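You operate a simulated robot arm through the tools that you are given. There is no shell and no other tool. Be economical: measure what you need, move in short steps, check, and stop when the job is done.

Carry out the task below with a simulated two-armed robot. There is one attempt and no reset: what you move stays moved.

## Task
Lock 6 bar into the plugged outlet block for a hold test.
Fine: bottle and feed valves open till the feed gauge is up; shut the feed, then the bottle, and back the regulator off. Where these are worked on the way, their far stop is far enough and under half their travel is too little: feed valve.

It is judged by the outcome, as a careful person would: the job done as asked, and still so three seconds after it is handed in. It fails if anything else is knocked over, pushed out of place, dropped, spilled or broken.

## Robot
Two 7-joint arms with two-finger parallel grippers on one trunk, on a base that drives. Base frame: it is fixed to the floor where the robot stands at the start and does not move with it; the origin is under the middle of the robot, x ahead of it, y to its left, z up. Units: m, degrees, N and s.
The left shoulder is at the start at [0.057, 0.182, 1.164], the right one opposite. With the tool pointing down near the work surface each hand reaches from about 0.24 to 0.74 m from the robot's upright axis, wherever it stands, measured 20 degrees to its own side. Places, roughly: bottle valve [0.6, 0, 1]; driver collar [0.4, -0.8, 1]; equal valve [0.4, -0.5, 0.9]; feed gauge [0.5, -0.7, 0.9]; feed valve [0.2, -0.6, 0.8]; fine screw [0.6, 0.7, 0.9]; high valve [0.5, -0.4, 0.9]; low valve [0.3, -0.6, 0.9]; meter selector [1.3, 1.8, 0.9]; oven dial [1.4, 2.2, 1.1]; port latch [1, 1.8, 0.9]; port valve [1, 1.5, 0.9]; regulator knob [0.5, 0.1, 1]; release valve [0.7, 0.6, 0.9]; span knob [0.8, 0.9, 1]; stand valve [0.9, 1.2, 0.9]. Payload 3.91 kg a hand.
The TCP of each hand is the grasp point between the finger pads, 0.03 m short of the fingertips. In the tool frame z runs along the fingers and y along their closing line. The gripper opens to 0.11 m. The fingers are 0.02 m wide and 0.01 m thick; the gripper's body (0.048 by 0.112 m) begins 0.055 m behind the TCP.
Orientation is that of the tool frame in the base frame, as [roll, pitch, yaw] about the fixed x, y, z axes, in that order (R = Rz(yaw) Ry(pitch) Rx(roll)). With the fingers straight down and closing along the base's y, the tool's x points along the base's -x, its y along +y and its z along -z.

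## Interface
- The arms move only by the tool nudge_tool. It takes "left_commands", "right_commands" or both (then of equal length, played together; a hand with none holds still); each is one flat list of numbers, 7 for each row, row after row: the closure, from 0 (fully open) to 1 (shut), then the shift along the base's x, y, z in m, then the turn, a rotation vector about the base's x, y, z in degrees. In form: [fingers, tx, ty, tz, wx, wy, wz, fingers, tx, ty, tz, wx, wy, wz, ...]. A call has 1 to 10 rows; each row shifts and turns the commanded pose from where the row before left it. Rows are played at 5 a second. More than 0.05 m and 8.6 degrees between two rows, or a gripper value outside its range, and nothing of the call is played. Where a pose cannot be reached the arm comes as near as it can. A force on the tool above 40 N (or 10 N above the force at the start of the call, whichever is more), or a blocked arm, ends the call early, and 0.2 s more pass. Each finger travels about 0.072 m/s and halts on what it meets, pressing with about 29 N; the grip force reading is that of the motor and also rises with nothing between the fingers. The clock runs only during rows and for 0.2 s after the last one: add rows that do not move to give the fingers time. It gives the time, the measured TCP pose, the force on the tool (base axes), the opening and the grip force at its end, in the units of the frame above (readings bear some noise), with the torque about the TCP (base axes, N m) and any sound that the robot's microphone picked up, and new pictures: "show" is both (left out), scene, wrist or none (wrist: the cameras of the hands that moved).
- Cameras (640 x 400 px; columns grow to the right, rows downward): "scene" is now at [0.1804, -0.0477, 1.371]; the picture's right is [-0.51, -0.86, 0.00], its down [-0.38, 0.23, -0.90] and it looks along [0.77, -0.46, -0.44] (base axes); focal length 214 px, centre (320, 200). "left" rides on the left gripper at [0.072, -0.017, -0.103] in its tool frame; the picture's right is [0.23, 0.97, 0.00], its down [-0.76, 0.18, -0.62] and it looks along [-0.61, 0.14, 0.78] (tool axes); focal length 222 px, centre (320, 200). "right" rides on the right gripper at [0.072, 0.017, -0.103] in its tool frame; the picture's right is [-0.23, 0.97, 0.00], its down [-0.76, -0.18, -0.62] and it looks along [-0.61, -0.14, 0.78] (tool axes); focal length 222 px, centre (320, 200). There is no depth. A picture from a camera that has moved, and an enlarged one, comes with that camera's place and axes in the base frame and with its lens.
- lift_body(by): slides the trunk up (or, below 0, down) by that many m; the arms and the scene camera ride with it, the base frame stays. It gives what a move gives, with no picture.
- roll_base(legs): drives the robot by 1 to 6 legs, each [ahead, left, turn to the left] in m, m and degrees, along the robot's own axes; the way and the turn of a leg run together, so that a leg with both is an arc; at most 1.5 m and 180 degrees a leg. The arms and the cameras ride along, it lands a little off, and it stops where it bumps. It gives what a move gives, and a new picture of the scene camera.
- pan_tilt(pan, tilt): turns the head with the scene camera to pan (to the left, within 80 degrees either way) and tilt (down, from -29 to 69), counted from straight ahead of the robot. It gives what a move gives, and a new picture of the scene camera.
- enlarge(camera, box): a new picture of the part [left, top, right, bottom] of that camera's present view, enlarged. No time passes.
- close_job(): hands the job in; it is judged then, once.

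Work in short steps. Places have to be worked out from the pictures, the camera data and where the tool is seen: move nearer, look again, correct. Check each grasp and each placing, and mend what went wrong. You have 120 turns and 260 pictures in all, those below and enlarged ones among them. Open the grippers and draw the arms clear of the work before you hand the job in, unless the task says otherwise; then end with one line.

The tools are called as name(argument=value, ...) on one line, values as JSON. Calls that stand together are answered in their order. nudge_tool: Moves the arms, as the interface text tells. Its arguments: {"type":"object","properties":{"left_commands":{"type":"array","items":{"type":"number"}},"right_commands":{"type":"array","items":{"type":"number"}},"show":{"type":"string","enum":["both","scene","wrist","none"]}},"required":[]} The other tools are called the same way: lift_body (by) slides the trunk up or down; roll_base (legs) drives the base; pan_tilt (pan, tilt) turns the head that bears the scene camera; enlarge (camera, box) takes an enlarged picture of a part of a camera's view; close_job () hands the job in.

At the start:

```text
time: 0.0
left_ee_pos: [0.3669, -0.0179, 1.3257]
left_ee_rot: [-179.9, -0.3, -179.8]
left_wrist_force: [-0.1, 0.5, -0.7]
left_moment: [-0.03, -0.01, 0.0]
left_finger_gap: 0.1099
left_grip_force: 0.1
right_ee_pos: [0.314, -0.2973, 1.2376]
right_ee_rot: [180.0, 0.1, 179.9]
right_wrist_force: [-0.4, -0.6, -0.4]
right_moment: [-0.02, -0.02, 0.01]
right_finger_gap: 0.1102
right_grip_force: 0.0
trunk travel left (down, up): [-0.425, 0.089]
robot x, y, heading: [-0.0005, 0.0005, 0.1]
head pan, tilt: [-29.8, 33.4]
```

scene: 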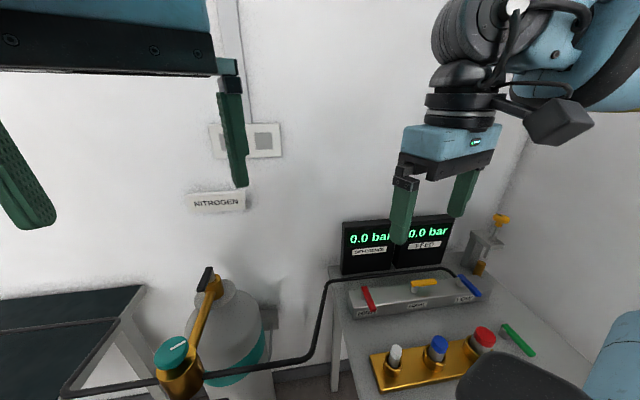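
right: 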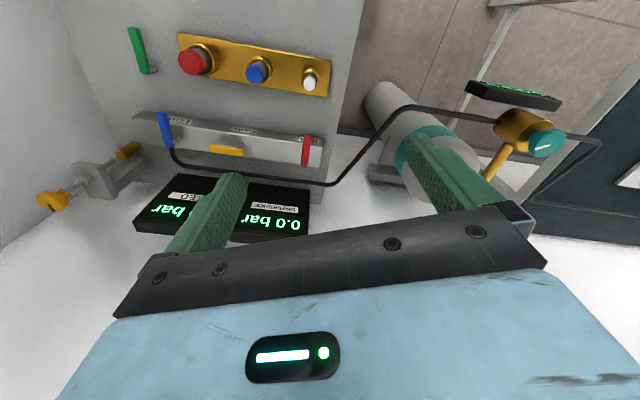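
left: 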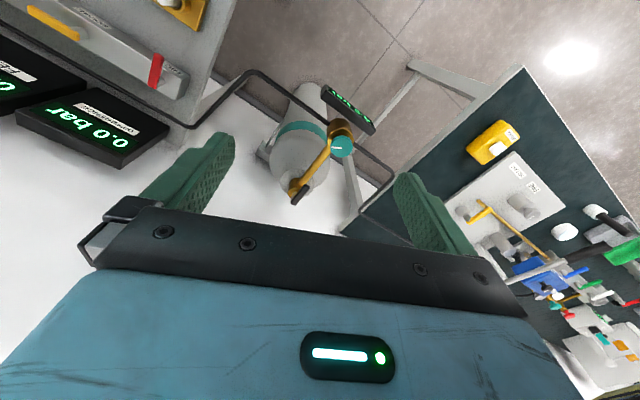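

The view shows the nitrogen bottle with regulator, and the manifold with coloured levers. I look closer at these parts first.

enlarge(camera="scene", box=[320, 200, 560, 400])

enlarge(camera="scene", box=[60, 240, 300, 400])

enlarge(camera="right", box=[30, 20, 350, 240])

enlarge(camera="left", box=[420, 100, 640, 380])

```text
2.00 times, centred on (440, 300) of scene
camera zoom: at [0.1804, -0.0477, 1.371], right [-0.51, -0.86, 0.0], down [-0.38, 0.23, -0.9], along [0.77, -0.46, -0.44], focal length 429 px, centre (80, 0)
```

zoom: 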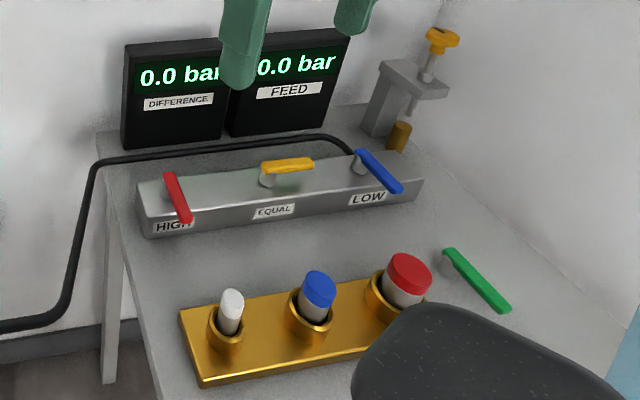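

```text
2.50 times, centred on (180, 320) of scene
camera zoom: at [0.1804, -0.0477, 1.371], right [-0.51, -0.86, 0.0], down [-0.38, 0.23, -0.9], along [0.77, -0.46, -0.44], focal length 536 px, centre (670, -100)
```

zoom: 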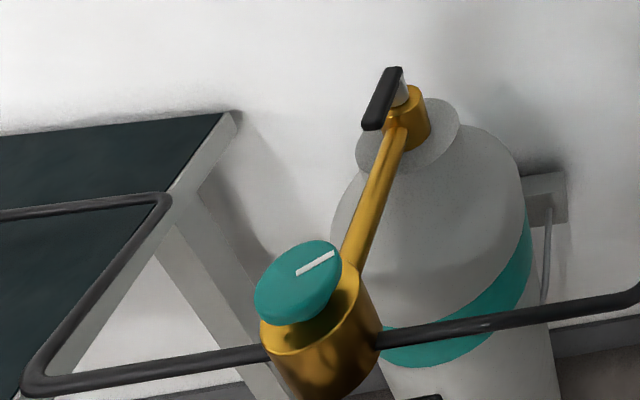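

```text
1.82 times, centred on (190, 130) of right
camera zoom: at [0.2408, -0.2798, 1.3422], right [0.23, 0.97, 0.0], down [0.76, -0.18, 0.62], along [0.61, -0.14, -0.78], focal length 404 px, centre (556, 327)
```

zoom: 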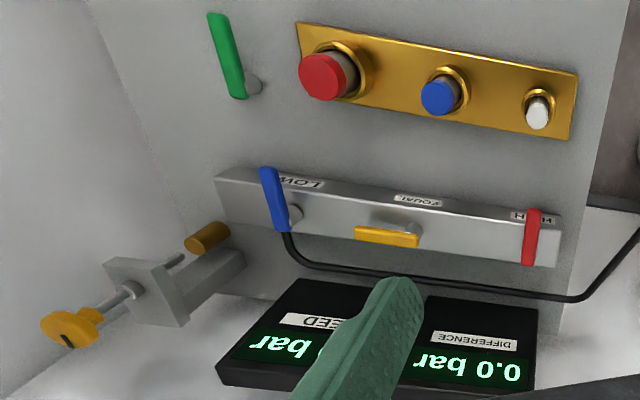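

```text
1.43 times, centred on (530, 240) of left
camera zoom: at [0.2949, -0.0336, 1.4307], right [-0.23, 0.97, 0.0], down [0.76, 0.18, 0.62], along [0.6, 0.14, -0.79], focal length 317 px, centre (20, 143)
```

zoom: 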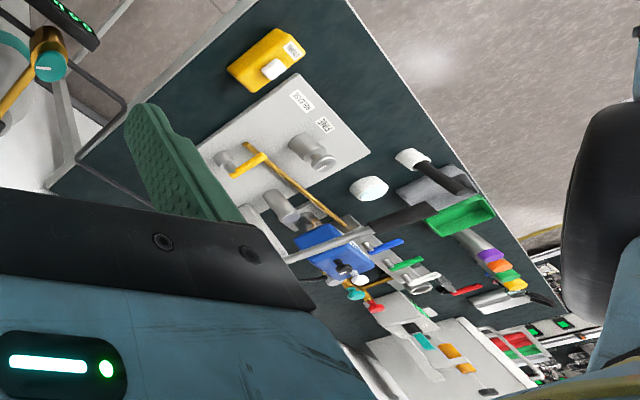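

I'll look straight at the bottle and regulator with the head.

pan_tilt(pan=0, tilt=45)

pan_tilt(pan=-70, tilt=45)

```text
time: 0.9
left_ee_pos: [0.367, -0.0167, 1.3266]
left_ee_rot: [179.9, -0.3, -180.0]
left_wrist_force: [6.4, 5.4, -8.9]
left_moment: [-0.53, -0.17, -0.48]
left_finger_gap: 0.11
left_grip_force: 0.0
right_ee_pos: [0.312, -0.2969, 1.2377]
right_ee_rot: [179.9, 0.0, -180.0]
right_wrist_force: [-0.4, 0.3, -0.9]
right_moment: [0.0, -0.05, 0.01]
right_finger_gap: 0.1101
right_grip_force: 0.1
trunk travel left (down, up): [-0.425, 0.089]
robot x, y, heading: [-0.0016, 0.002, 0.1]
head pan, tilt: [0.0, 45.0]
camera scene: at [0.1843, -0.0023, 1.3452], right [-0.02, -1.0, 0.0], down [-0.69, 0.01, -0.73], along [0.73, -0.01, -0.69], focal length 214 px, centre (320, 200)
```

scene: 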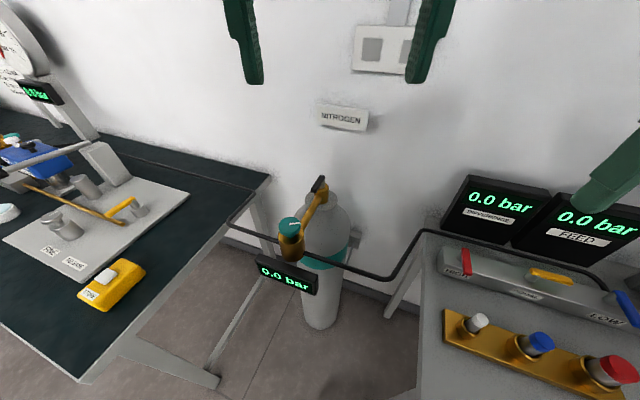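

```text
time: 2.4
left_ee_pos: [0.3679, -0.0169, 1.3262]
left_ee_rot: [-179.9, -0.4, -179.9]
left_wrist_force: [-0.4, -0.1, 0.0]
left_moment: [-0.05, 0.0, 0.0]
left_finger_gap: 0.11
left_grip_force: 0.0
right_ee_pos: [0.3125, -0.2971, 1.2377]
right_ee_rot: [-180.0, 0.0, -180.0]
right_wrist_force: [0.4, 0.0, 0.1]
right_moment: [-0.01, 0.01, 0.0]
right_finger_gap: 0.1101
right_grip_force: 0.0
trunk travel left (down, up): [-0.425, 0.089]
robot x, y, heading: [-0.002, 0.0023, 0.1]
head pan, tilt: [-70.0, 45.0]
camera scene: at [0.1854, -0.0083, 1.3479], right [-0.09, -1.0, 0.0], down [-0.66, 0.06, -0.75], along [0.75, -0.07, -0.66], focal length 214 px, centre (320, 200)
```

scene: 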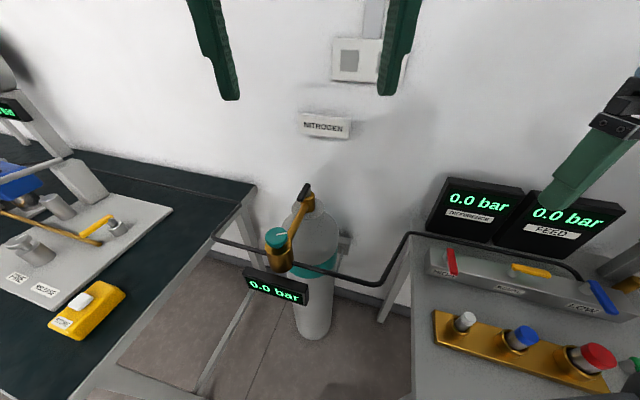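

The head may still be moving in that picture; I enlarge the current view to see the green feed lever and gauges.

enlarge(camera="scene", box=[0, 0, 640, 400])

```text
1.00 times, centred on (320, 200) of scene (not enlarged: the box is as wide or as high as the picture)
camera zoom: at [0.1854, -0.0083, 1.3479], right [-0.09, -1.0, 0.0], down [-0.66, 0.06, -0.75], along [0.75, -0.07, -0.66], focal length 214 px, centre (320, 200)
```

zoom: 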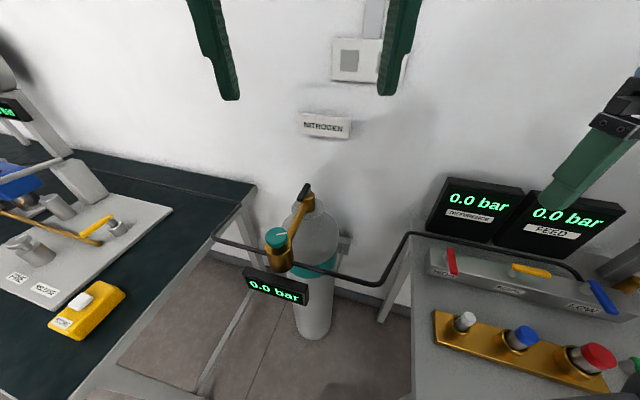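

The head was still on its way; I repeat the pan so that it settles.

pan_tilt(pan=-70, tilt=50)

```text
time: 3.0
left_ee_pos: [0.3683, -0.0173, 1.3251]
left_ee_rot: [179.9, -0.6, -179.8]
left_wrist_force: [-0.1, -0.4, 0.5]
left_moment: [-0.01, 0.02, -0.01]
left_finger_gap: 0.1099
left_grip_force: 0.0
right_ee_pos: [0.3137, -0.297, 1.2382]
right_ee_rot: [180.0, 0.1, 180.0]
right_wrist_force: [0.4, 0.1, 1.1]
right_moment: [0.01, -0.02, 0.0]
right_finger_gap: 0.1099
right_grip_force: 0.0
trunk travel left (down, up): [-0.425, 0.089]
robot x, y, heading: [0.0016, -0.0012, -0.0]
head pan, tilt: [-70.0, 50.0]
camera scene: at [0.1851, -0.0086, 1.3474], right [-0.1, -1.0, 0.0], down [-0.66, 0.06, -0.75], along [0.74, -0.07, -0.66], focal length 214 px, centre (320, 200)
```

scene: 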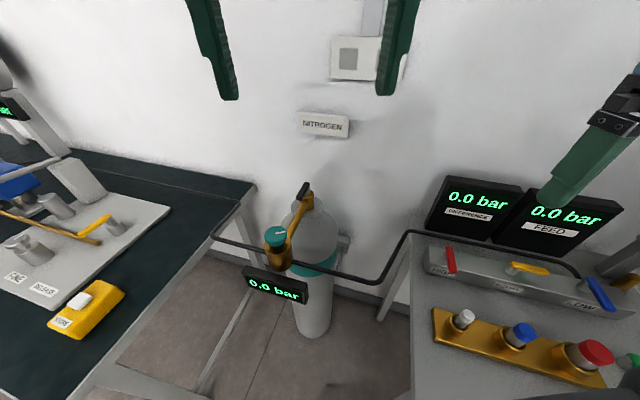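

The head seems blocked by the left arm (there was a contact force during the pan). I shift the left hand to the left and forward, away from the head.

nudge_tool(left_commands=[0, 0, 0.04, 0, 0, 0, 0, 0, 0, 0.04, 0, 0, 0, 0, 0, 0, 0.04, 0, 0, 0, 0, 0, 0.02, 0.04, 0, 0, 0, 0, 0, 0.02, 0.04, 0, 0, 0, 0], show="scene")

pan_tilt(pan=-70, tilt=50)

```text
time: 3.9
left_ee_pos: [0.3763, 0.1057, 1.3196]
left_ee_rot: [179.7, -0.5, -178.2]
left_wrist_force: [55.8, -17.6, -24.5]
left_moment: [2.35, 4.11, 2.67]
left_finger_gap: 0.1101
left_grip_force: 0.1
right_ee_pos: [0.3141, -0.2968, 1.2378]
right_ee_rot: [-179.9, 0.0, 180.0]
right_wrist_force: [0.0, -0.8, 0.4]
right_moment: [0.0, 0.01, -0.01]
right_finger_gap: 0.1102
right_grip_force: 0.1
trunk travel left (down, up): [-0.425, 0.089]
robot x, y, heading: [0.0006, -0.0008, 0.0]
head pan, tilt: [-70.0, 50.0]
stopped in row 4 (left hand): the force on the tool passed its limit at 56 N (the readings are from after the stop); the commanded pose is now the measured one
camera scene: at [0.1834, -0.0108, 1.3438], right [-0.13, -0.99, 0.0], down [-0.69, 0.09, -0.72], along [0.71, -0.1, -0.7], focal length 214 px, centre (320, 200)
```

scene: 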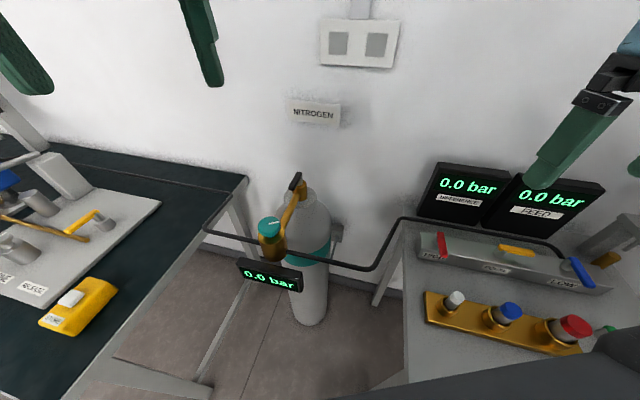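

```text
time: 4.5
left_ee_pos: [0.376, 0.1063, 1.3195]
left_ee_rot: [179.5, -0.4, -178.5]
left_wrist_force: [66.5, -12.5, -19.9]
left_moment: [1.78, 5.49, 2.41]
left_finger_gap: 0.11
left_grip_force: 0.0
right_ee_pos: [0.3148, -0.2967, 1.2376]
right_ee_rot: [-179.9, -0.1, -180.0]
right_wrist_force: [0.8, -0.6, 1.5]
right_moment: [0.0, -0.03, 0.03]
right_finger_gap: 0.1101
right_grip_force: 0.0
trunk travel left (down, up): [-0.425, 0.089]
robot x, y, heading: [-0.0017, 0.0014, -0.2]
head pan, tilt: [-70.0, 50.0]
camera scene: at [0.1835, -0.0115, 1.3443], right [-0.13, -0.99, 0.0], down [-0.69, 0.09, -0.72], along [0.72, -0.09, -0.69], focal length 214 px, centre (320, 200)
```

scene: 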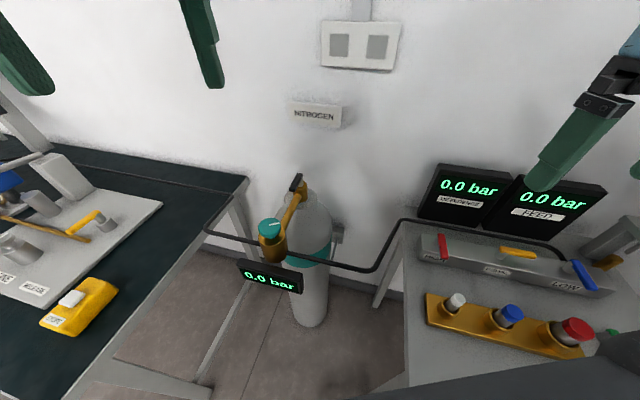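

The left hand still feels +x force, so the head is leaning on the left wrist. I move the left hand forward and slightly down, off the head.

nudge_tool(left_commands=[0, 0.04, 0, 0, 0, 0, 0, 0, 0.04, 0, 0, 0, 0, 0, 0, 0.04, 0.0, 0, 0, 0, 0, 0, 0, 0, 0, 0, 0, 0], show="scene")

```text
time: 5.5
left_ee_pos: [0.492, 0.1067, 1.3246]
left_ee_rot: [179.8, -0.1, -179.4]
left_wrist_force: [0.1, 0.5, 0.6]
left_moment: [-0.02, -0.01, -0.01]
left_finger_gap: 0.1101
left_grip_force: 0.1
right_ee_pos: [0.3142, -0.2971, 1.2371]
right_ee_rot: [-180.0, 0.1, -180.0]
right_wrist_force: [-0.5, 0.5, 0.1]
right_moment: [0.04, 0.01, -0.03]
right_finger_gap: 0.1099
right_grip_force: 0.2
trunk travel left (down, up): [-0.425, 0.089]
robot x, y, heading: [0.0021, 0.0022, 0.1]
head pan, tilt: [-70.0, 50.0]
camera scene: at [0.1274, -0.0727, 1.3359], right [-0.94, -0.34, 0.0], down [-0.26, 0.72, -0.64], along [0.22, -0.6, -0.77], focal length 214 px, centre (320, 200)
```

scene: 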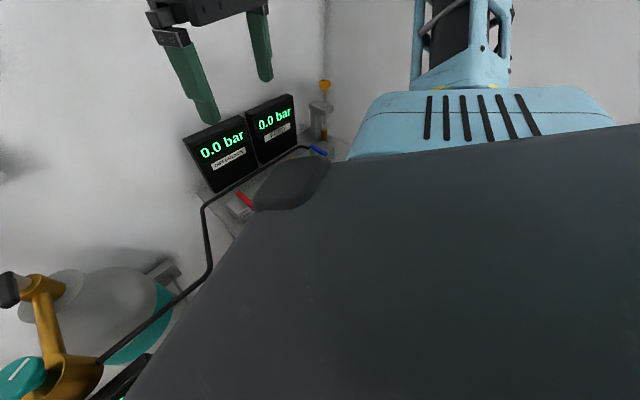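

The head is free; the right arm blocks that side. I look at the bottle valve through the left camera and put the head back at -35.

pan_tilt(pan=-20, tilt=40)

enlarge(camera="left", box=[120, 60, 440, 260])

```text
time: 6.7
left_ee_pos: [0.492, 0.1054, 1.3256]
left_ee_rot: [179.8, -0.3, -179.3]
left_wrist_force: [-0.2, 0.1, 0.4]
left_moment: [-0.01, -0.04, 0.01]
left_finger_gap: 0.11
left_grip_force: 0.2
right_ee_pos: [0.3131, -0.2975, 1.2379]
right_ee_rot: [180.0, -0.1, -180.0]
right_wrist_force: [1.5, -0.6, 0.1]
right_moment: [0.01, 0.0, -0.02]
right_finger_gap: 0.11
right_grip_force: 0.1
trunk travel left (down, up): [-0.425, 0.089]
robot x, y, heading: [0.0029, 0.0024, 0.2]
head pan, tilt: [-20.0, 40.0]
camera scene: at [0.1816, -0.0298, 1.3499], right [-0.34, -0.94, 0.0], down [-0.6, 0.22, -0.77], along [0.72, -0.26, -0.64], focal length 214 px, centre (320, 200)
```

scene: 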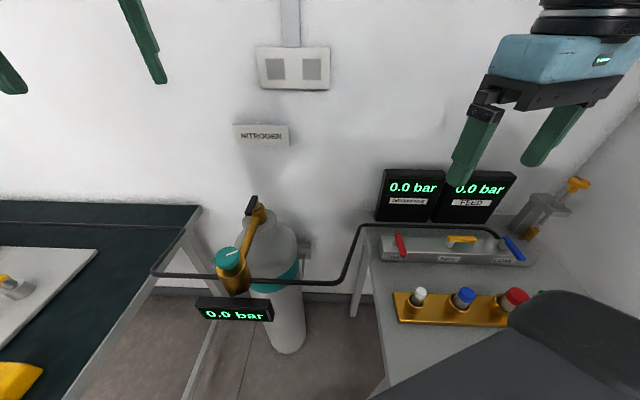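

```text
2.00 times, centred on (280, 160) of left
camera zoom: at [0.4199, 0.0879, 1.4287], right [-0.24, 0.97, 0.0], down [0.76, 0.19, 0.62], along [0.6, 0.15, -0.78], focal length 444 px, centre (400, 280)
```

zoom: 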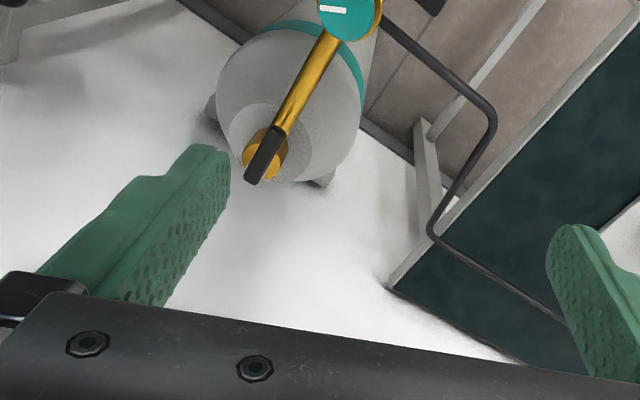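

Triangulating, the bottle handle is a horizontal bar at about (0.628, 0.0, 0.99), running along about −26° in plan. I bring the left hand above it, turned to match, and look again.

nudge_tool(left_commands=[0, 0.023, -0.0175, -0.034, 0, 0, -4.3, 0, 0.023, -0.0175, -0.034, 0, 0, -4.3, 0, 0.023, -0.0175, -0.034, 0, 0, -4.3, 0, 0.023, -0.0175, -0.034, 0, 0, -4.3, 0, 0.023, -0.0175, -0.034, 0, 0, -4.3, 0, 0.023, -0.0175, -0.034, 0, 0, -4.3, 0, 0, 0, 0, 0, 0, 0])

```text
time: 8.3
left_ee_pos: [0.6288, 0.0033, 1.12]
left_ee_rot: [180.0, -0.2, 155.1]
left_wrist_force: [-0.4, -0.7, 0.5]
left_moment: [0.0, -0.02, -0.02]
left_finger_gap: 0.1101
left_grip_force: 0.1
right_ee_pos: [0.3127, -0.2963, 1.2394]
right_ee_rot: [-179.9, -0.1, 180.0]
right_wrist_force: [0.4, 0.7, 0.1]
right_moment: [-0.03, -0.01, 0.03]
right_finger_gap: 0.1098
right_grip_force: 0.2
trunk travel left (down, up): [-0.425, 0.089]
robot x, y, heading: [0.0016, 0.0022, -0.3]
head pan, tilt: [-20.0, 40.0]
camera scene: at [0.1814, -0.0282, 1.35], right [-0.34, -0.94, 0.0], down [-0.6, 0.22, -0.77], along [0.72, -0.26, -0.64], focal length 214 px, centre (320, 200)
camera left: at [0.5566, 0.0194, 1.2234], right [0.2, 0.98, 0.0], down [0.77, -0.16, 0.62], along [0.61, -0.13, -0.78], focal length 222 px, centre (320, 200)
```

scene: 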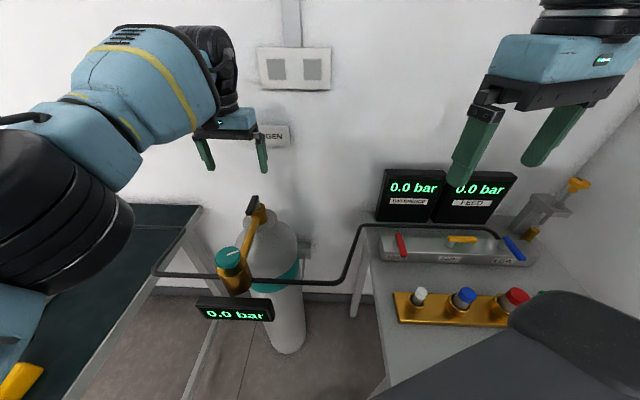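
left: 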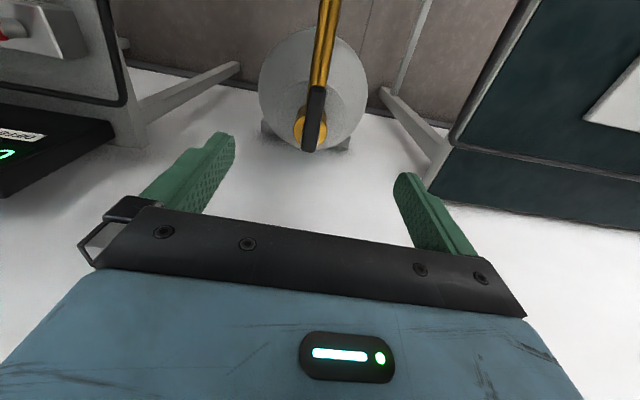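

The handle lines up between the fingers. I enlarge to find its pivot.

enlarge(camera="left", box=[260, 60, 380, 170])

enlarge(camera="scene", box=[190, 180, 310, 330])

```text
3.64 times, centred on (320, 115) of left
camera zoom: at [0.5566, 0.0194, 1.2234], right [0.2, 0.98, 0.0], down [0.77, -0.16, 0.62], along [0.61, -0.13, -0.78], focal length 808 px, centre (320, 509)
```

zoom: 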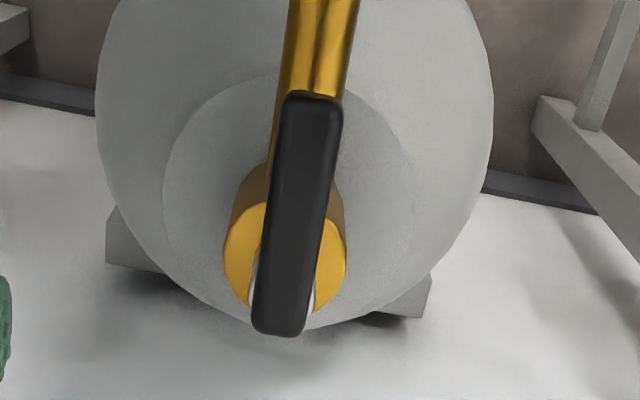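

```text
2.67 times, centred on (250, 255) of scene
camera zoom: at [0.1814, -0.0282, 1.35], right [-0.34, -0.94, 0.0], down [-0.6, 0.22, -0.77], along [0.72, -0.26, -0.64], focal length 572 px, centre (507, 53)
```

zoom: 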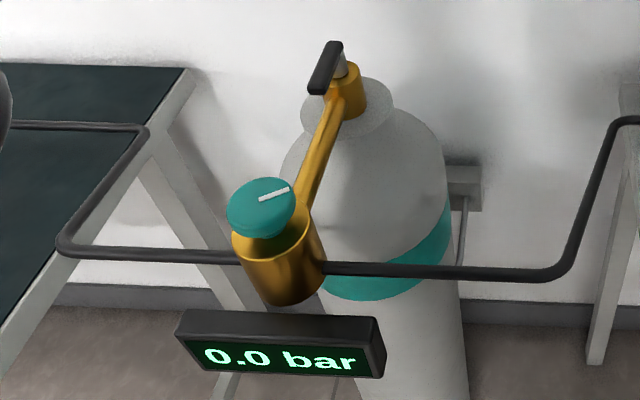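

The pivot is under the far end, about (0.655, −0.014), with the lever top at z≈0.985 and pointing to about 160°. I lower onto the lever near its free end with tips just below it.

nudge_tool(left_commands=[0.3, -0.004, -0.002, -0.04, 0, 0, 5, 0.5, -0.004, -0.001, -0.04, 0, 0, 0, 0.5, 0, 0, -0.03, 0, 0, 0, 0.5, 0, 0, -0.012, 0, 0, 0, 0.5, 0, 0, 0, 0, 0, 0])

```text
time: 9.5
left_ee_pos: [0.6201, -0.0033, 0.9975]
left_ee_rot: [179.8, -0.2, 159.8]
left_wrist_force: [-0.7, 0.0, 0.8]
left_moment: [-0.03, -0.03, -0.01]
left_finger_gap: 0.0552
left_grip_force: 0.0
right_ee_pos: [0.3145, -0.2977, 1.2385]
right_ee_rot: [180.0, 0.0, -180.0]
right_wrist_force: [-0.5, 0.2, 0.2]
right_moment: [-0.04, 0.01, -0.01]
right_finger_gap: 0.1101
right_grip_force: 0.0
trunk travel left (down, up): [-0.425, 0.089]
robot x, y, heading: [0.0004, -0.0006, -0.0]
head pan, tilt: [-20.0, 40.0]
camera scene: at [0.1815, -0.0298, 1.3499], right [-0.34, -0.94, 0.0], down [-0.6, 0.22, -0.77], along [0.72, -0.26, -0.64], focal length 214 px, centre (320, 200)
camera left: at [0.547, 0.0058, 1.102], right [0.12, 0.99, 0.0], down [0.78, -0.1, 0.62], along [0.62, -0.07, -0.78], focal length 222 px, centre (320, 200)
```

scene: 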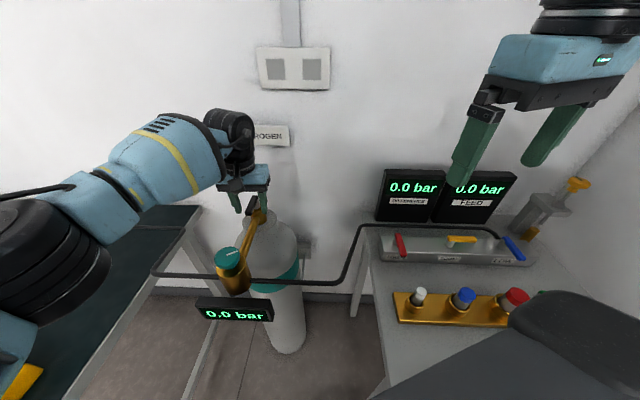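
left: 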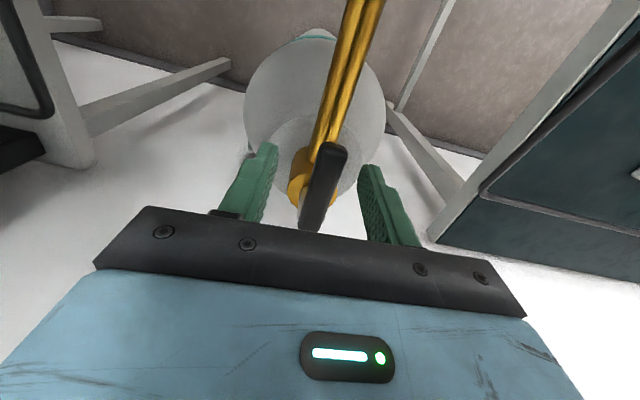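

The lever is centred and aligned between the fingers. I close on it.

nudge_tool(left_commands=[0.9, 0, 0, 0, 0, 0, 0, 0.9, 0, 0, 0, 0, 0, 0, 0.9, 0, 0, 0, 0, 0, 0], show="wrist")

```text
time: 10.3
left_ee_pos: [0.6214, -0.001, 0.998]
left_ee_rot: [179.8, -0.1, 160.1]
left_wrist_force: [2.5, 7.6, 0.1]
left_moment: [0.01, 0.22, 0.31]
left_finger_gap: 0.0175
left_grip_force: 45.0
right_ee_pos: [0.314, -0.2965, 1.2383]
right_ee_rot: [-180.0, -0.1, -180.0]
right_wrist_force: [-0.6, -0.5, -0.1]
right_moment: [-0.01, 0.02, -0.05]
right_finger_gap: 0.1101
right_grip_force: 0.1
trunk travel left (down, up): [-0.425, 0.089]
robot x, y, heading: [-0.0015, 0.0002, 0.2]
head pan, tilt: [-20.0, 40.0]
camera left: at [0.5479, 0.0077, 1.102], right [0.12, 0.99, 0.0], down [0.78, -0.1, 0.62], along [0.62, -0.07, -0.78], focal length 222 px, centre (320, 200)
```

left: 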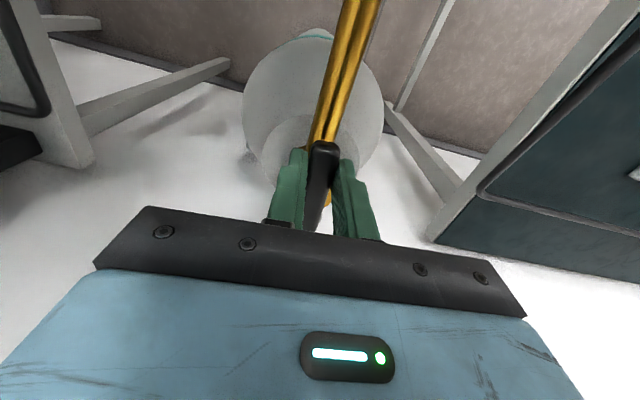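

Gripped (17.5 mm). I try turning counter-clockwise about the pivot by 16° and watch the force.

nudge_tool(left_commands=[0.9, -0.0014, -0.0049, 0, 0, 0, 8, 0.9, -0.0007, -0.0051, 0, 0, 0, 8, 0.9, 0, 0, 0, 0, 0, 0], show="both")

```text
time: 11.1
left_ee_pos: [0.6186, -0.0125, 0.9974]
left_ee_rot: [180.0, -0.1, 176.0]
left_wrist_force: [2.4, 6.9, -4.4]
left_moment: [0.02, -0.54, 0.3]
left_finger_gap: 0.0175
left_grip_force: 44.9
right_ee_pos: [0.314, -0.2968, 1.2376]
right_ee_rot: [180.0, 0.1, -180.0]
right_wrist_force: [0.2, 0.2, 1.5]
right_moment: [0.01, 0.03, 0.01]
right_finger_gap: 0.1098
right_grip_force: 0.0
trunk travel left (down, up): [-0.425, 0.089]
robot x, y, heading: [0.0009, -0.003, -0.1]
head pan, tilt: [-20.0, 40.0]
camera scene: at [0.1823, -0.0288, 1.3498], right [-0.34, -0.94, 0.0], down [-0.6, 0.22, -0.77], along [0.72, -0.26, -0.64], focal length 214 px, centre (320, 200)
camera left: at [0.5461, -0.0236, 1.102], right [-0.16, 0.99, 0.0], down [0.77, 0.12, 0.62], along [0.61, 0.1, -0.78], focal length 222 px, centre (320, 200)
```

scene: 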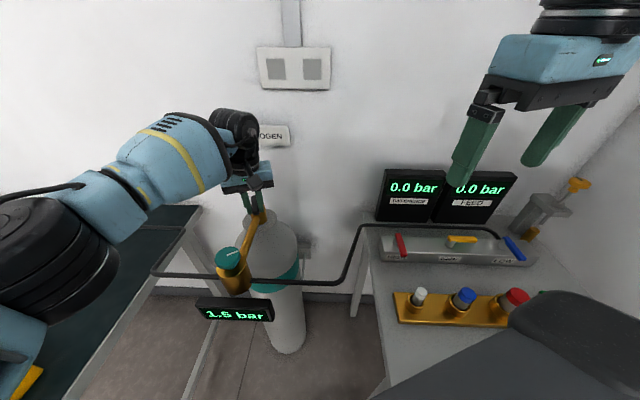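
left: 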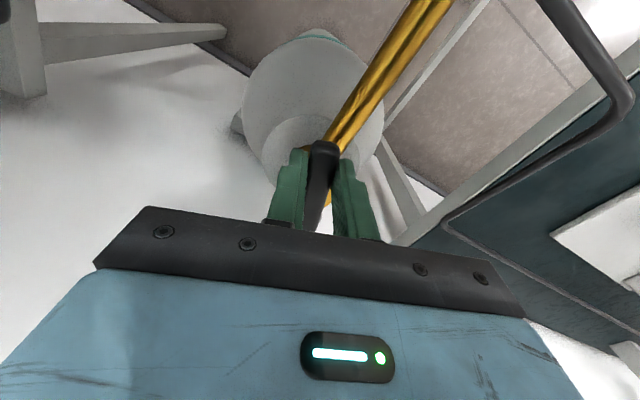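

It turns and the regulator gauge shows 1.5 bar: this is the opening sense. I continue on.

nudge_tool(left_commands=[0.9, 0, -0.005, 0, 0, 0, 8, 0.9, 0.0007, -0.0051, 0, 0, 0, 8, 0.9, 0.0014, -0.0049, 0, 0, 0, 8, 0.9, 0.0021, -0.0047, 0, 0, 0, 8, 0.9, 0, 0, 0, 0, 0, 0], show="scene")

```text
time: 12.3
left_ee_pos: [0.6242, -0.0348, 0.9974]
left_ee_rot: [179.9, -0.3, -152.2]
left_wrist_force: [5.1, -0.5, -4.4]
left_moment: [-0.21, -0.44, -0.15]
left_finger_gap: 0.0179
left_grip_force: 45.0
right_ee_pos: [0.3136, -0.2977, 1.2373]
right_ee_rot: [-179.9, 0.0, -179.9]
right_wrist_force: [0.1, 0.5, -0.5]
right_moment: [0.0, 0.0, -0.01]
right_finger_gap: 0.1101
right_grip_force: 0.1
trunk travel left (down, up): [-0.425, 0.089]
robot x, y, heading: [-0.0003, -0.0018, -0.0]
head pan, tilt: [-20.0, 40.0]
camera scene: at [0.1828, -0.0299, 1.3497], right [-0.34, -0.94, 0.0], down [-0.6, 0.22, -0.77], along [0.72, -0.26, -0.64], focal length 214 px, centre (320, 200)
```

scene: 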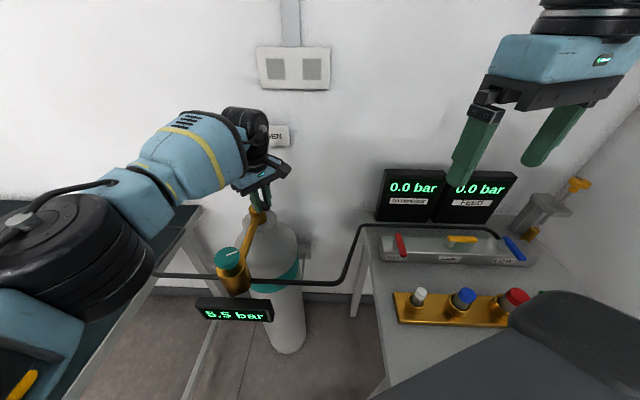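

enlarge(camera="scene", box=[185, 235, 285, 335])

```text
4.00 times, centred on (235, 285) of scene
camera zoom: at [0.1828, -0.0299, 1.3497], right [-0.34, -0.94, 0.0], down [-0.6, 0.22, -0.77], along [0.72, -0.26, -0.64], focal length 858 px, centre (660, -140)
```

zoom: 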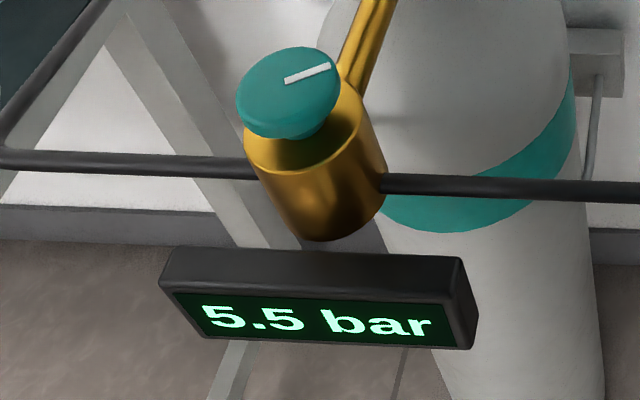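

The gauge reads 5.5 bar; I pause to see whether it is time or angle that raises it.

nudge_tool(left_commands=[0.9, 0, 0, 0, 0, 0, 0, 0.9, 0, 0, 0, 0, 0, 0, 0.9, 0, 0, 0, 0, 0, 0, 0.9, 0, 0, 0, 0, 0, 0, 0.9, 0, 0, 0, 0, 0, 0], show="none")

enlarge(camera="scene", box=[185, 235, 285, 335])

```text
time: 13.5
left_ee_pos: [0.6237, -0.0339, 0.9982]
left_ee_rot: [179.9, -0.3, -152.2]
left_wrist_force: [6.0, -5.4, -2.0]
left_moment: [-0.34, 0.02, -0.29]
left_finger_gap: 0.0177
left_grip_force: 45.7
right_ee_pos: [0.3158, -0.298, 1.2364]
right_ee_rot: [-179.9, 0.0, -180.0]
right_wrist_force: [0.0, 0.3, -0.4]
right_moment: [-0.04, 0.01, -0.01]
right_finger_gap: 0.1102
right_grip_force: 0.1
trunk travel left (down, up): [-0.425, 0.089]
robot x, y, heading: [0.003, -0.0, 0.0]
head pan, tilt: [-20.0, 40.0]
```

```text
4.00 times, centred on (235, 285) of scene
camera zoom: at [0.1827, -0.0304, 1.3497], right [-0.34, -0.94, 0.0], down [-0.6, 0.22, -0.77], along [0.72, -0.26, -0.64], focal length 858 px, centre (660, -140)
```

zoom: 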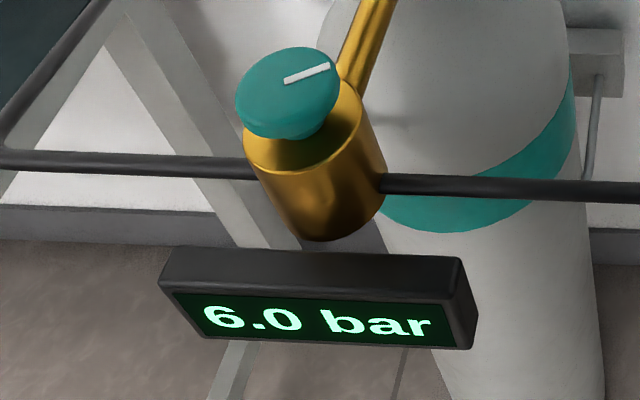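

It is now 6.0 bar. I keep opening the bottle valve to its stop and see where the pressure settles.

nudge_tool(left_commands=[0.9, 0.0027, -0.0043, 0, 0, 0, 8, 0.9, 0.0032, -0.0039, 0, 0, 0, 8, 0.9, 0.0038, -0.0034, 0, 0, 0, 8, 0.9, 0, 0, 0, 0, 0, 0, 0.9, 0, 0, 0, 0, 0, 0, 0.9, 0, 0, 0, 0, 0, 0], show="scene")

enlarge(camera="scene", box=[185, 235, 285, 335])

```text
time: 14.1
left_ee_pos: [0.6326, -0.0356, 0.9979]
left_ee_rot: [-179.1, -2.4, -137.9]
left_wrist_force: [5.3, -24.6, 11.9]
left_moment: [0.7, -0.67, -0.86]
left_finger_gap: 0.0186
left_grip_force: 44.6
right_ee_pos: [0.3124, -0.2999, 1.2379]
right_ee_rot: [-180.0, 0.0, 179.8]
right_wrist_force: [0.1, 1.0, -0.3]
right_moment: [-0.04, 0.02, 0.01]
right_finger_gap: 0.1099
right_grip_force: 0.0
trunk travel left (down, up): [-0.425, 0.089]
robot x, y, heading: [-0.0004, 0.0003, -0.5]
head pan, tilt: [-20.0, 40.0]
stopped in row 2 (left hand): the force on the tool passed its limit at 67 N (the readings are from after the stop); the commanded pose is now the measured one
camera scene: at [0.1818, -0.0333, 1.3502], right [-0.35, -0.94, 0.0], down [-0.6, 0.22, -0.77], along [0.72, -0.26, -0.64], focal length 214 px, centre (320, 200)
```

scene: 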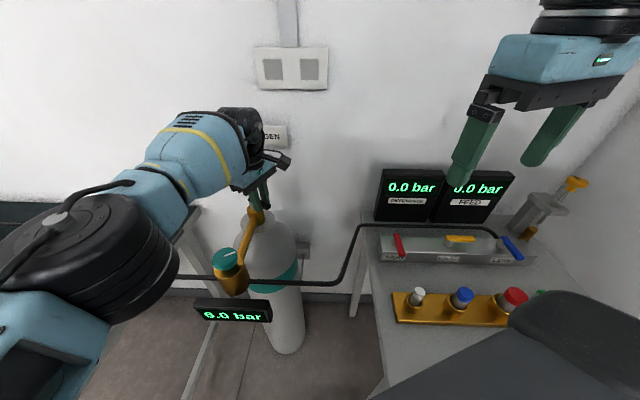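

```text
4.00 times, centred on (235, 285) of scene
camera zoom: at [0.1818, -0.0333, 1.3502], right [-0.35, -0.94, 0.0], down [-0.6, 0.22, -0.77], along [0.72, -0.26, -0.64], focal length 858 px, centre (660, -140)
```

zoom: 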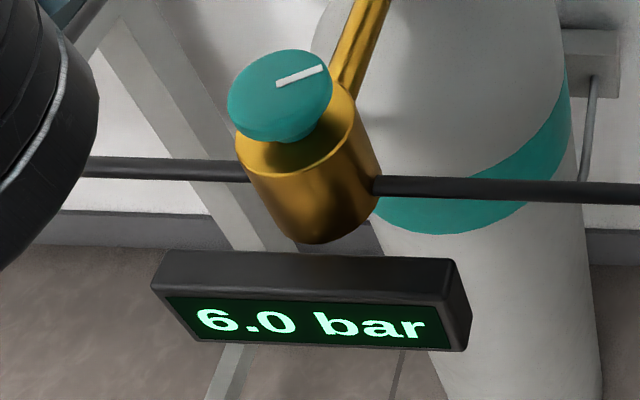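

The lever met its stop after about 60° and the gauge holds at 6.0 bar. I let go of the lever and lift straight up.

nudge_tool(left_commands=[0.3, 0, 0, 0, 0, 0, 0, 0.3, 0, 0, 0, 0, 0, 0, 0.3, 0, 0, 0.04, 0, 0, 0, 0.3, 0, 0, 0.04, 0, 0, 0], show="wrist")

enlarge(camera="right", box=[0, 0, 400, 250])

```text
time: 15.2
left_ee_pos: [0.6327, 0.0008, 1.0373]
left_ee_rot: [177.6, -5.0, -134.5]
left_wrist_force: [-0.2, -0.5, 0.0]
left_moment: [-0.05, 0.0, 0.02]
left_finger_gap: 0.0769
left_grip_force: 0.1
left hand out of reach, approached as far as the arm can: row 4
right_ee_pos: [0.312, -0.2982, 1.2388]
right_ee_rot: [-179.9, 0.1, 179.9]
right_wrist_force: [-0.9, 0.5, 0.6]
right_moment: [-0.01, 0.0, 0.01]
right_finger_gap: 0.11
right_grip_force: 0.1
trunk travel left (down, up): [-0.425, 0.089]
robot x, y, heading: [-0.0021, -0.0016, -0.3]
head pan, tilt: [-20.0, 40.0]
stopped in row 4 (left hand): the arm was blocked; the commanded pose is now the measured one
camera left: at [0.6026, -0.0579, 1.1463], right [-0.85, 0.52, 0.06], down [0.46, 0.69, 0.56], along [0.25, 0.5, -0.83], focal length 222 px, centre (320, 200)
```

left: 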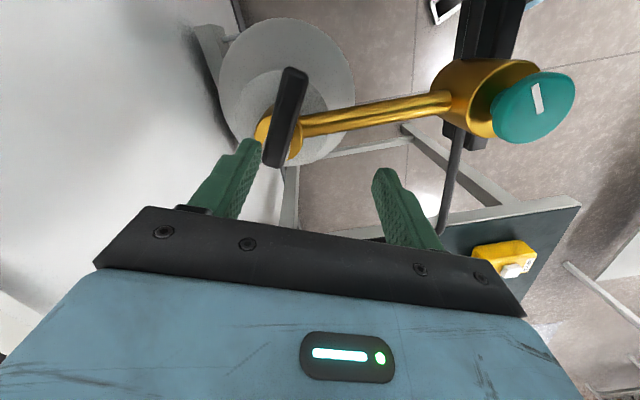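

```text
1.60 times, centred on (200, 125) of right
camera zoom: at [0.2403, -0.2803, 1.3422], right [0.23, 0.97, 0.0], down [0.76, -0.18, 0.62], along [0.61, -0.14, -0.78], focal length 355 px, centre (512, 320)
```

zoom: 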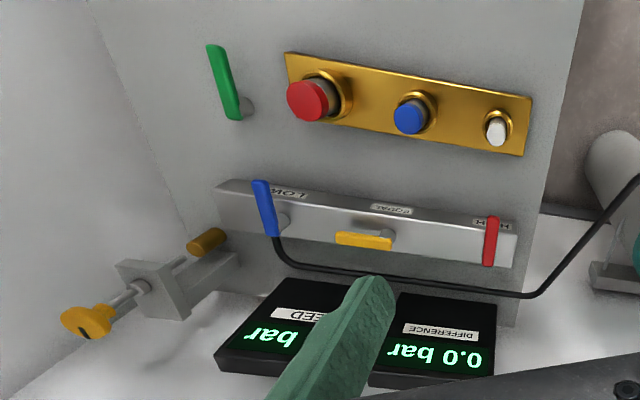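

Left hand is clear. I draw it back up, and bring the right hand over the green feed lever, which I triangulate at (0.24,−0.623)→(0.174,−0.60), z≈0.845.

nudge_tool(left_commands=[0.3, -0.01, 0.01, 0.03, 0, 0, -8, 0.3, -0.02, 0.02, 0.03, 0, 0, -8, 0.3, -0.02, 0.02, 0.03, 0, 0, -8, 0.3, -0.02, 0.02, 0.03, 0, 0, -8, 0.3, -0.02, 0.02, 0.03, 0, 0, -8, 0.3, 0, 0, 0, 0, 0, 0, 0.3, 0, 0, 0, 0, 0, 0, 0.3, 0, 0, 0, 0, 0, 0], right_commands=[0, -0.0167, -0.0439, 0, 0, 0, -2.7, 0, -0.0167, -0.0439, -0.01, 0, 0, -2.7, 0, -0.0167, -0.0439, -0.02, 0, 0, -2.7, 0, -0.0167, -0.0439, -0.02, 0, 0, -2.7, 0, -0.0167, -0.0439, -0.03, 0, 0, -2.7, 0, -0.0167, -0.0439, -0.03, 0, 0, -2.7, 0, -0.0167, -0.0439, -0.03, 0, 0, -2.7, 0, 0, 0, 0, 0, 0, 0])

```text
refused: row 3 steps farther than a row can; nothing moved
```

Row size was slightly over the limit; I split the path into smaller steps.

nudge_tool(left_commands=[0.3, -0.01, 0.01, 0.03, 0, 0, -8, 0.3, -0.02, 0.02, 0.03, 0, 0, -8, 0.3, -0.02, 0.02, 0.03, 0, 0, -8, 0.3, -0.02, 0.02, 0.03, 0, 0, -8, 0.3, -0.02, 0.02, 0.03, 0, 0, -8, 0.3, 0, 0, 0, 0, 0, 0, 0.3, 0, 0, 0, 0, 0, 0, 0.3, 0, 0, 0, 0, 0, 0, 0.3, 0, 0, 0, 0, 0, 0], right_commands=[0, -0.014, -0.038, 0, 0, 0, -2.4, 0, -0.014, -0.038, -0.01, 0, 0, -2.4, 0, -0.014, -0.038, -0.02, 0, 0, -2.4, 0, -0.015, -0.038, -0.02, 0, 0, -2.4, 0, -0.015, -0.038, -0.02, 0, 0, -2.4, 0, -0.015, -0.039, -0.02, 0, 0, -2.4, 0, -0.015, -0.039, -0.02, 0, 0, -2.4, 0, -0.015, -0.039, -0.02, 0, 0, -2.4, 0, 0, 0, 0, 0, 0, 0])

```text
time: 17.2
left_ee_pos: [0.5409, 0.0886, 1.1867]
left_ee_rot: [177.7, -5.0, -174.8]
left_wrist_force: [-0.1, -0.3, -0.2]
left_moment: [-0.02, 0.03, 0.03]
left_finger_gap: 0.077
left_grip_force: 0.0
right_ee_pos: [0.1963, -0.6059, 1.1074]
right_ee_rot: [-179.8, 0.0, 160.6]
right_wrist_force: [-0.1, -0.7, -0.4]
right_moment: [0.01, 0.02, -0.04]
right_finger_gap: 0.1102
right_grip_force: 0.0
trunk travel left (down, up): [-0.425, 0.089]
robot x, y, heading: [-0.0024, -0.0025, -0.3]
head pan, tilt: [-20.0, 40.0]
camera scene: at [0.1821, -0.0302, 1.3498], right [-0.34, -0.94, 0.0], down [-0.6, 0.22, -0.77], along [0.72, -0.26, -0.64], focal length 214 px, centre (320, 200)
camera right: at [0.1335, -0.5654, 1.2128], right [0.54, 0.84, 0.0], down [0.66, -0.42, 0.62], along [0.53, -0.34, -0.78], focal length 222 px, centre (320, 200)
camera left: at [0.4797, 0.0627, 1.2964], right [-0.31, 0.95, 0.06], down [0.8, 0.23, 0.56], along [0.52, 0.22, -0.83], focal length 222 px, centre (320, 200)
```

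scene: 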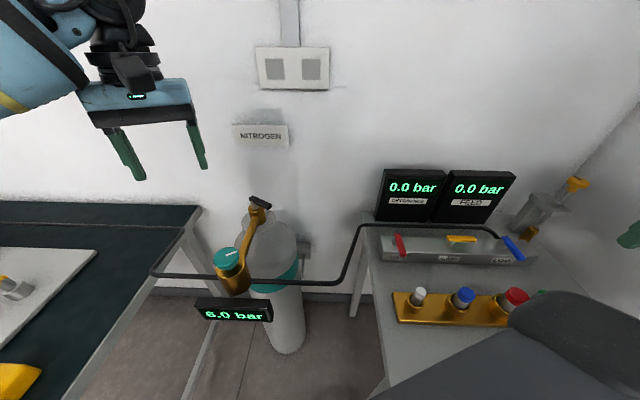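
right: 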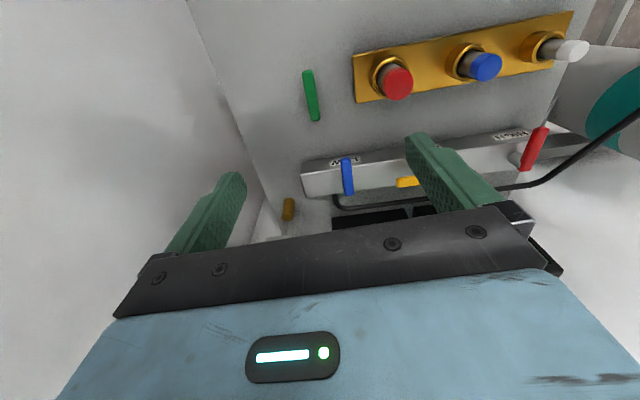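
left: 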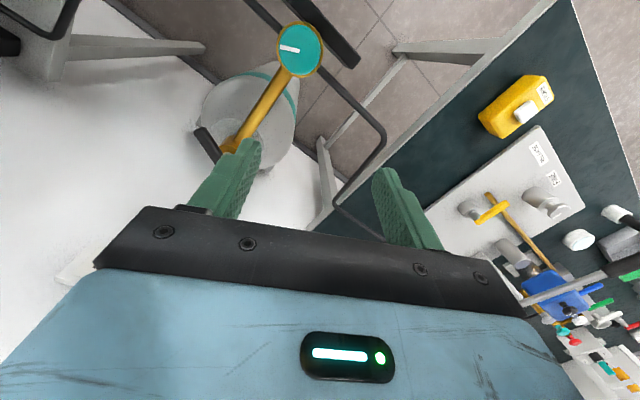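

The feed lever is seen at about (0.17,−0.61)→(0.237,−0.64). I go lower and look again.

nudge_tool(right_commands=[0.2, 0, -0.003, -0.045, 0, 0, -2, 0.4, 0, -0.003, -0.045, 0, 0, -2, 0.4, 0, -0.003, -0.045, 0, 0, 0, 0.4, 0, 0, 0, 0, 0, 0], show="wrist")

enlarge(camera="right", box=[240, 20, 400, 180])

```text
time: 18.2
left_ee_pos: [0.5396, 0.0891, 1.1889]
left_ee_rot: [177.7, -4.9, -174.7]
left_wrist_force: [-0.8, 0.4, 0.4]
left_moment: [0.01, 0.01, 0.04]
left_finger_gap: 0.077
left_grip_force: 0.0
right_ee_pos: [0.1973, -0.6141, 0.9728]
right_ee_rot: [-179.8, -0.1, 156.6]
right_wrist_force: [-0.6, 0.0, 0.3]
right_moment: [0.0, -0.01, 0.02]
right_finger_gap: 0.0659
right_grip_force: 0.1
trunk travel left (down, up): [-0.425, 0.089]
robot x, y, heading: [-0.0032, 0.0027, -0.2]
head pan, tilt: [-20.0, 40.0]
camera right: at [0.1361, -0.5693, 1.077], right [0.59, 0.8, 0.0], down [0.63, -0.46, 0.62], along [0.5, -0.37, -0.78], focal length 222 px, centre (320, 200)
```

right: 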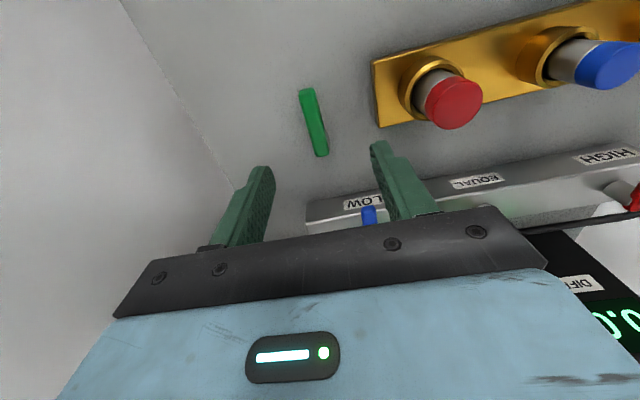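

```text
2.50 times, centred on (320, 100) of right
camera zoom: at [0.1361, -0.5693, 1.077], right [0.59, 0.8, 0.0], down [0.63, -0.46, 0.62], along [0.5, -0.37, -0.78], focal length 555 px, centre (320, 450)
```

zoom: 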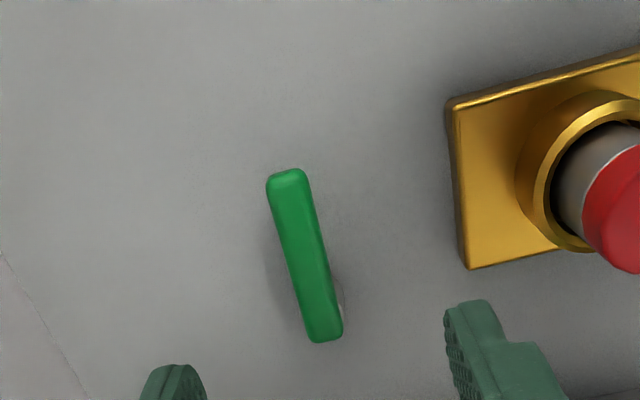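

The lever: tip (0.169,−0.61), other end (0.235,−0.64), top z≈0.845, pointing to 155°. I lower over the free half with light force watch.

nudge_tool(right_commands=[0.4, -0.005, -0.002, -0.04, 0, 0, -1, 0.4, -0.005, -0.002, -0.04, 0, 0, 0, 0.4, 0, 0, -0.025, 0, 0, 0, 0.4, 0, 0, -0.012, 0, 0, 0, 0.4, 0, 0, 0, 0, 0, 0], show="wrist")

```text
time: 19.4
left_ee_pos: [0.5402, 0.0881, 1.1888]
left_ee_rot: [177.7, -4.9, -174.7]
left_wrist_force: [-0.1, 0.3, -0.6]
left_moment: [0.01, -0.02, -0.02]
left_finger_gap: 0.0767
left_grip_force: 0.1
right_ee_pos: [0.186, -0.6194, 0.8555]
right_ee_rot: [179.9, 0.0, 155.7]
right_wrist_force: [0.6, -0.2, -0.2]
right_moment: [0.03, -0.02, 0.02]
right_finger_gap: 0.0659
right_grip_force: 0.0
trunk travel left (down, up): [-0.425, 0.089]
robot x, y, heading: [0.0048, 0.0008, -0.3]
head pan, tilt: [-20.0, 40.0]
camera right: at [0.1271, -0.5723, 0.9605], right [0.61, 0.79, 0.0], down [0.62, -0.48, 0.62], along [0.49, -0.38, -0.78], focal length 222 px, centre (320, 200)
```

right: 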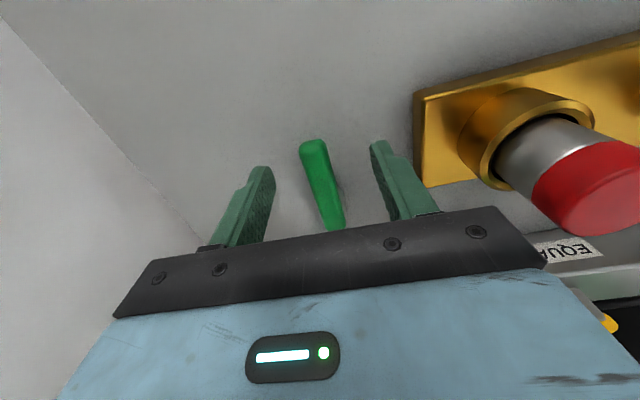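

It looks just like the earlier good grasp. I close the right hand on the lever.

nudge_tool(right_commands=[0.9, 0, 0, 0, 0, 0, 0, 0.9, 0, 0, 0, 0, 0, 0, 0.9, 0, 0, 0, 0, 0, 0], show="wrist")

```text
time: 20.2
left_ee_pos: [0.5404, 0.0872, 1.1872]
left_ee_rot: [177.7, -4.9, -174.7]
left_wrist_force: [-1.4, -1.5, 1.2]
left_moment: [0.0, 0.03, -0.01]
left_finger_gap: 0.0771
left_grip_force: 0.0
right_ee_pos: [0.1855, -0.6202, 0.8567]
right_ee_rot: [-179.9, 0.1, 155.7]
right_wrist_force: [-2.8, -4.9, 0.8]
right_moment: [0.05, 0.04, 0.62]
right_finger_gap: 0.0179
right_grip_force: 45.1
trunk travel left (down, up): [-0.425, 0.089]
robot x, y, heading: [-0.0016, 0.0038, -0.5]
head pan, tilt: [-20.0, 40.0]
camera right: at [0.1266, -0.5734, 0.9607], right [0.61, 0.79, 0.0], down [0.62, -0.47, 0.62], along [0.49, -0.38, -0.78], focal length 222 px, centre (320, 200)
```

right: 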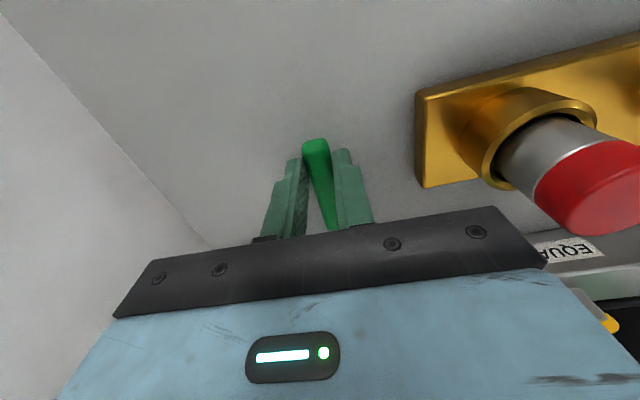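

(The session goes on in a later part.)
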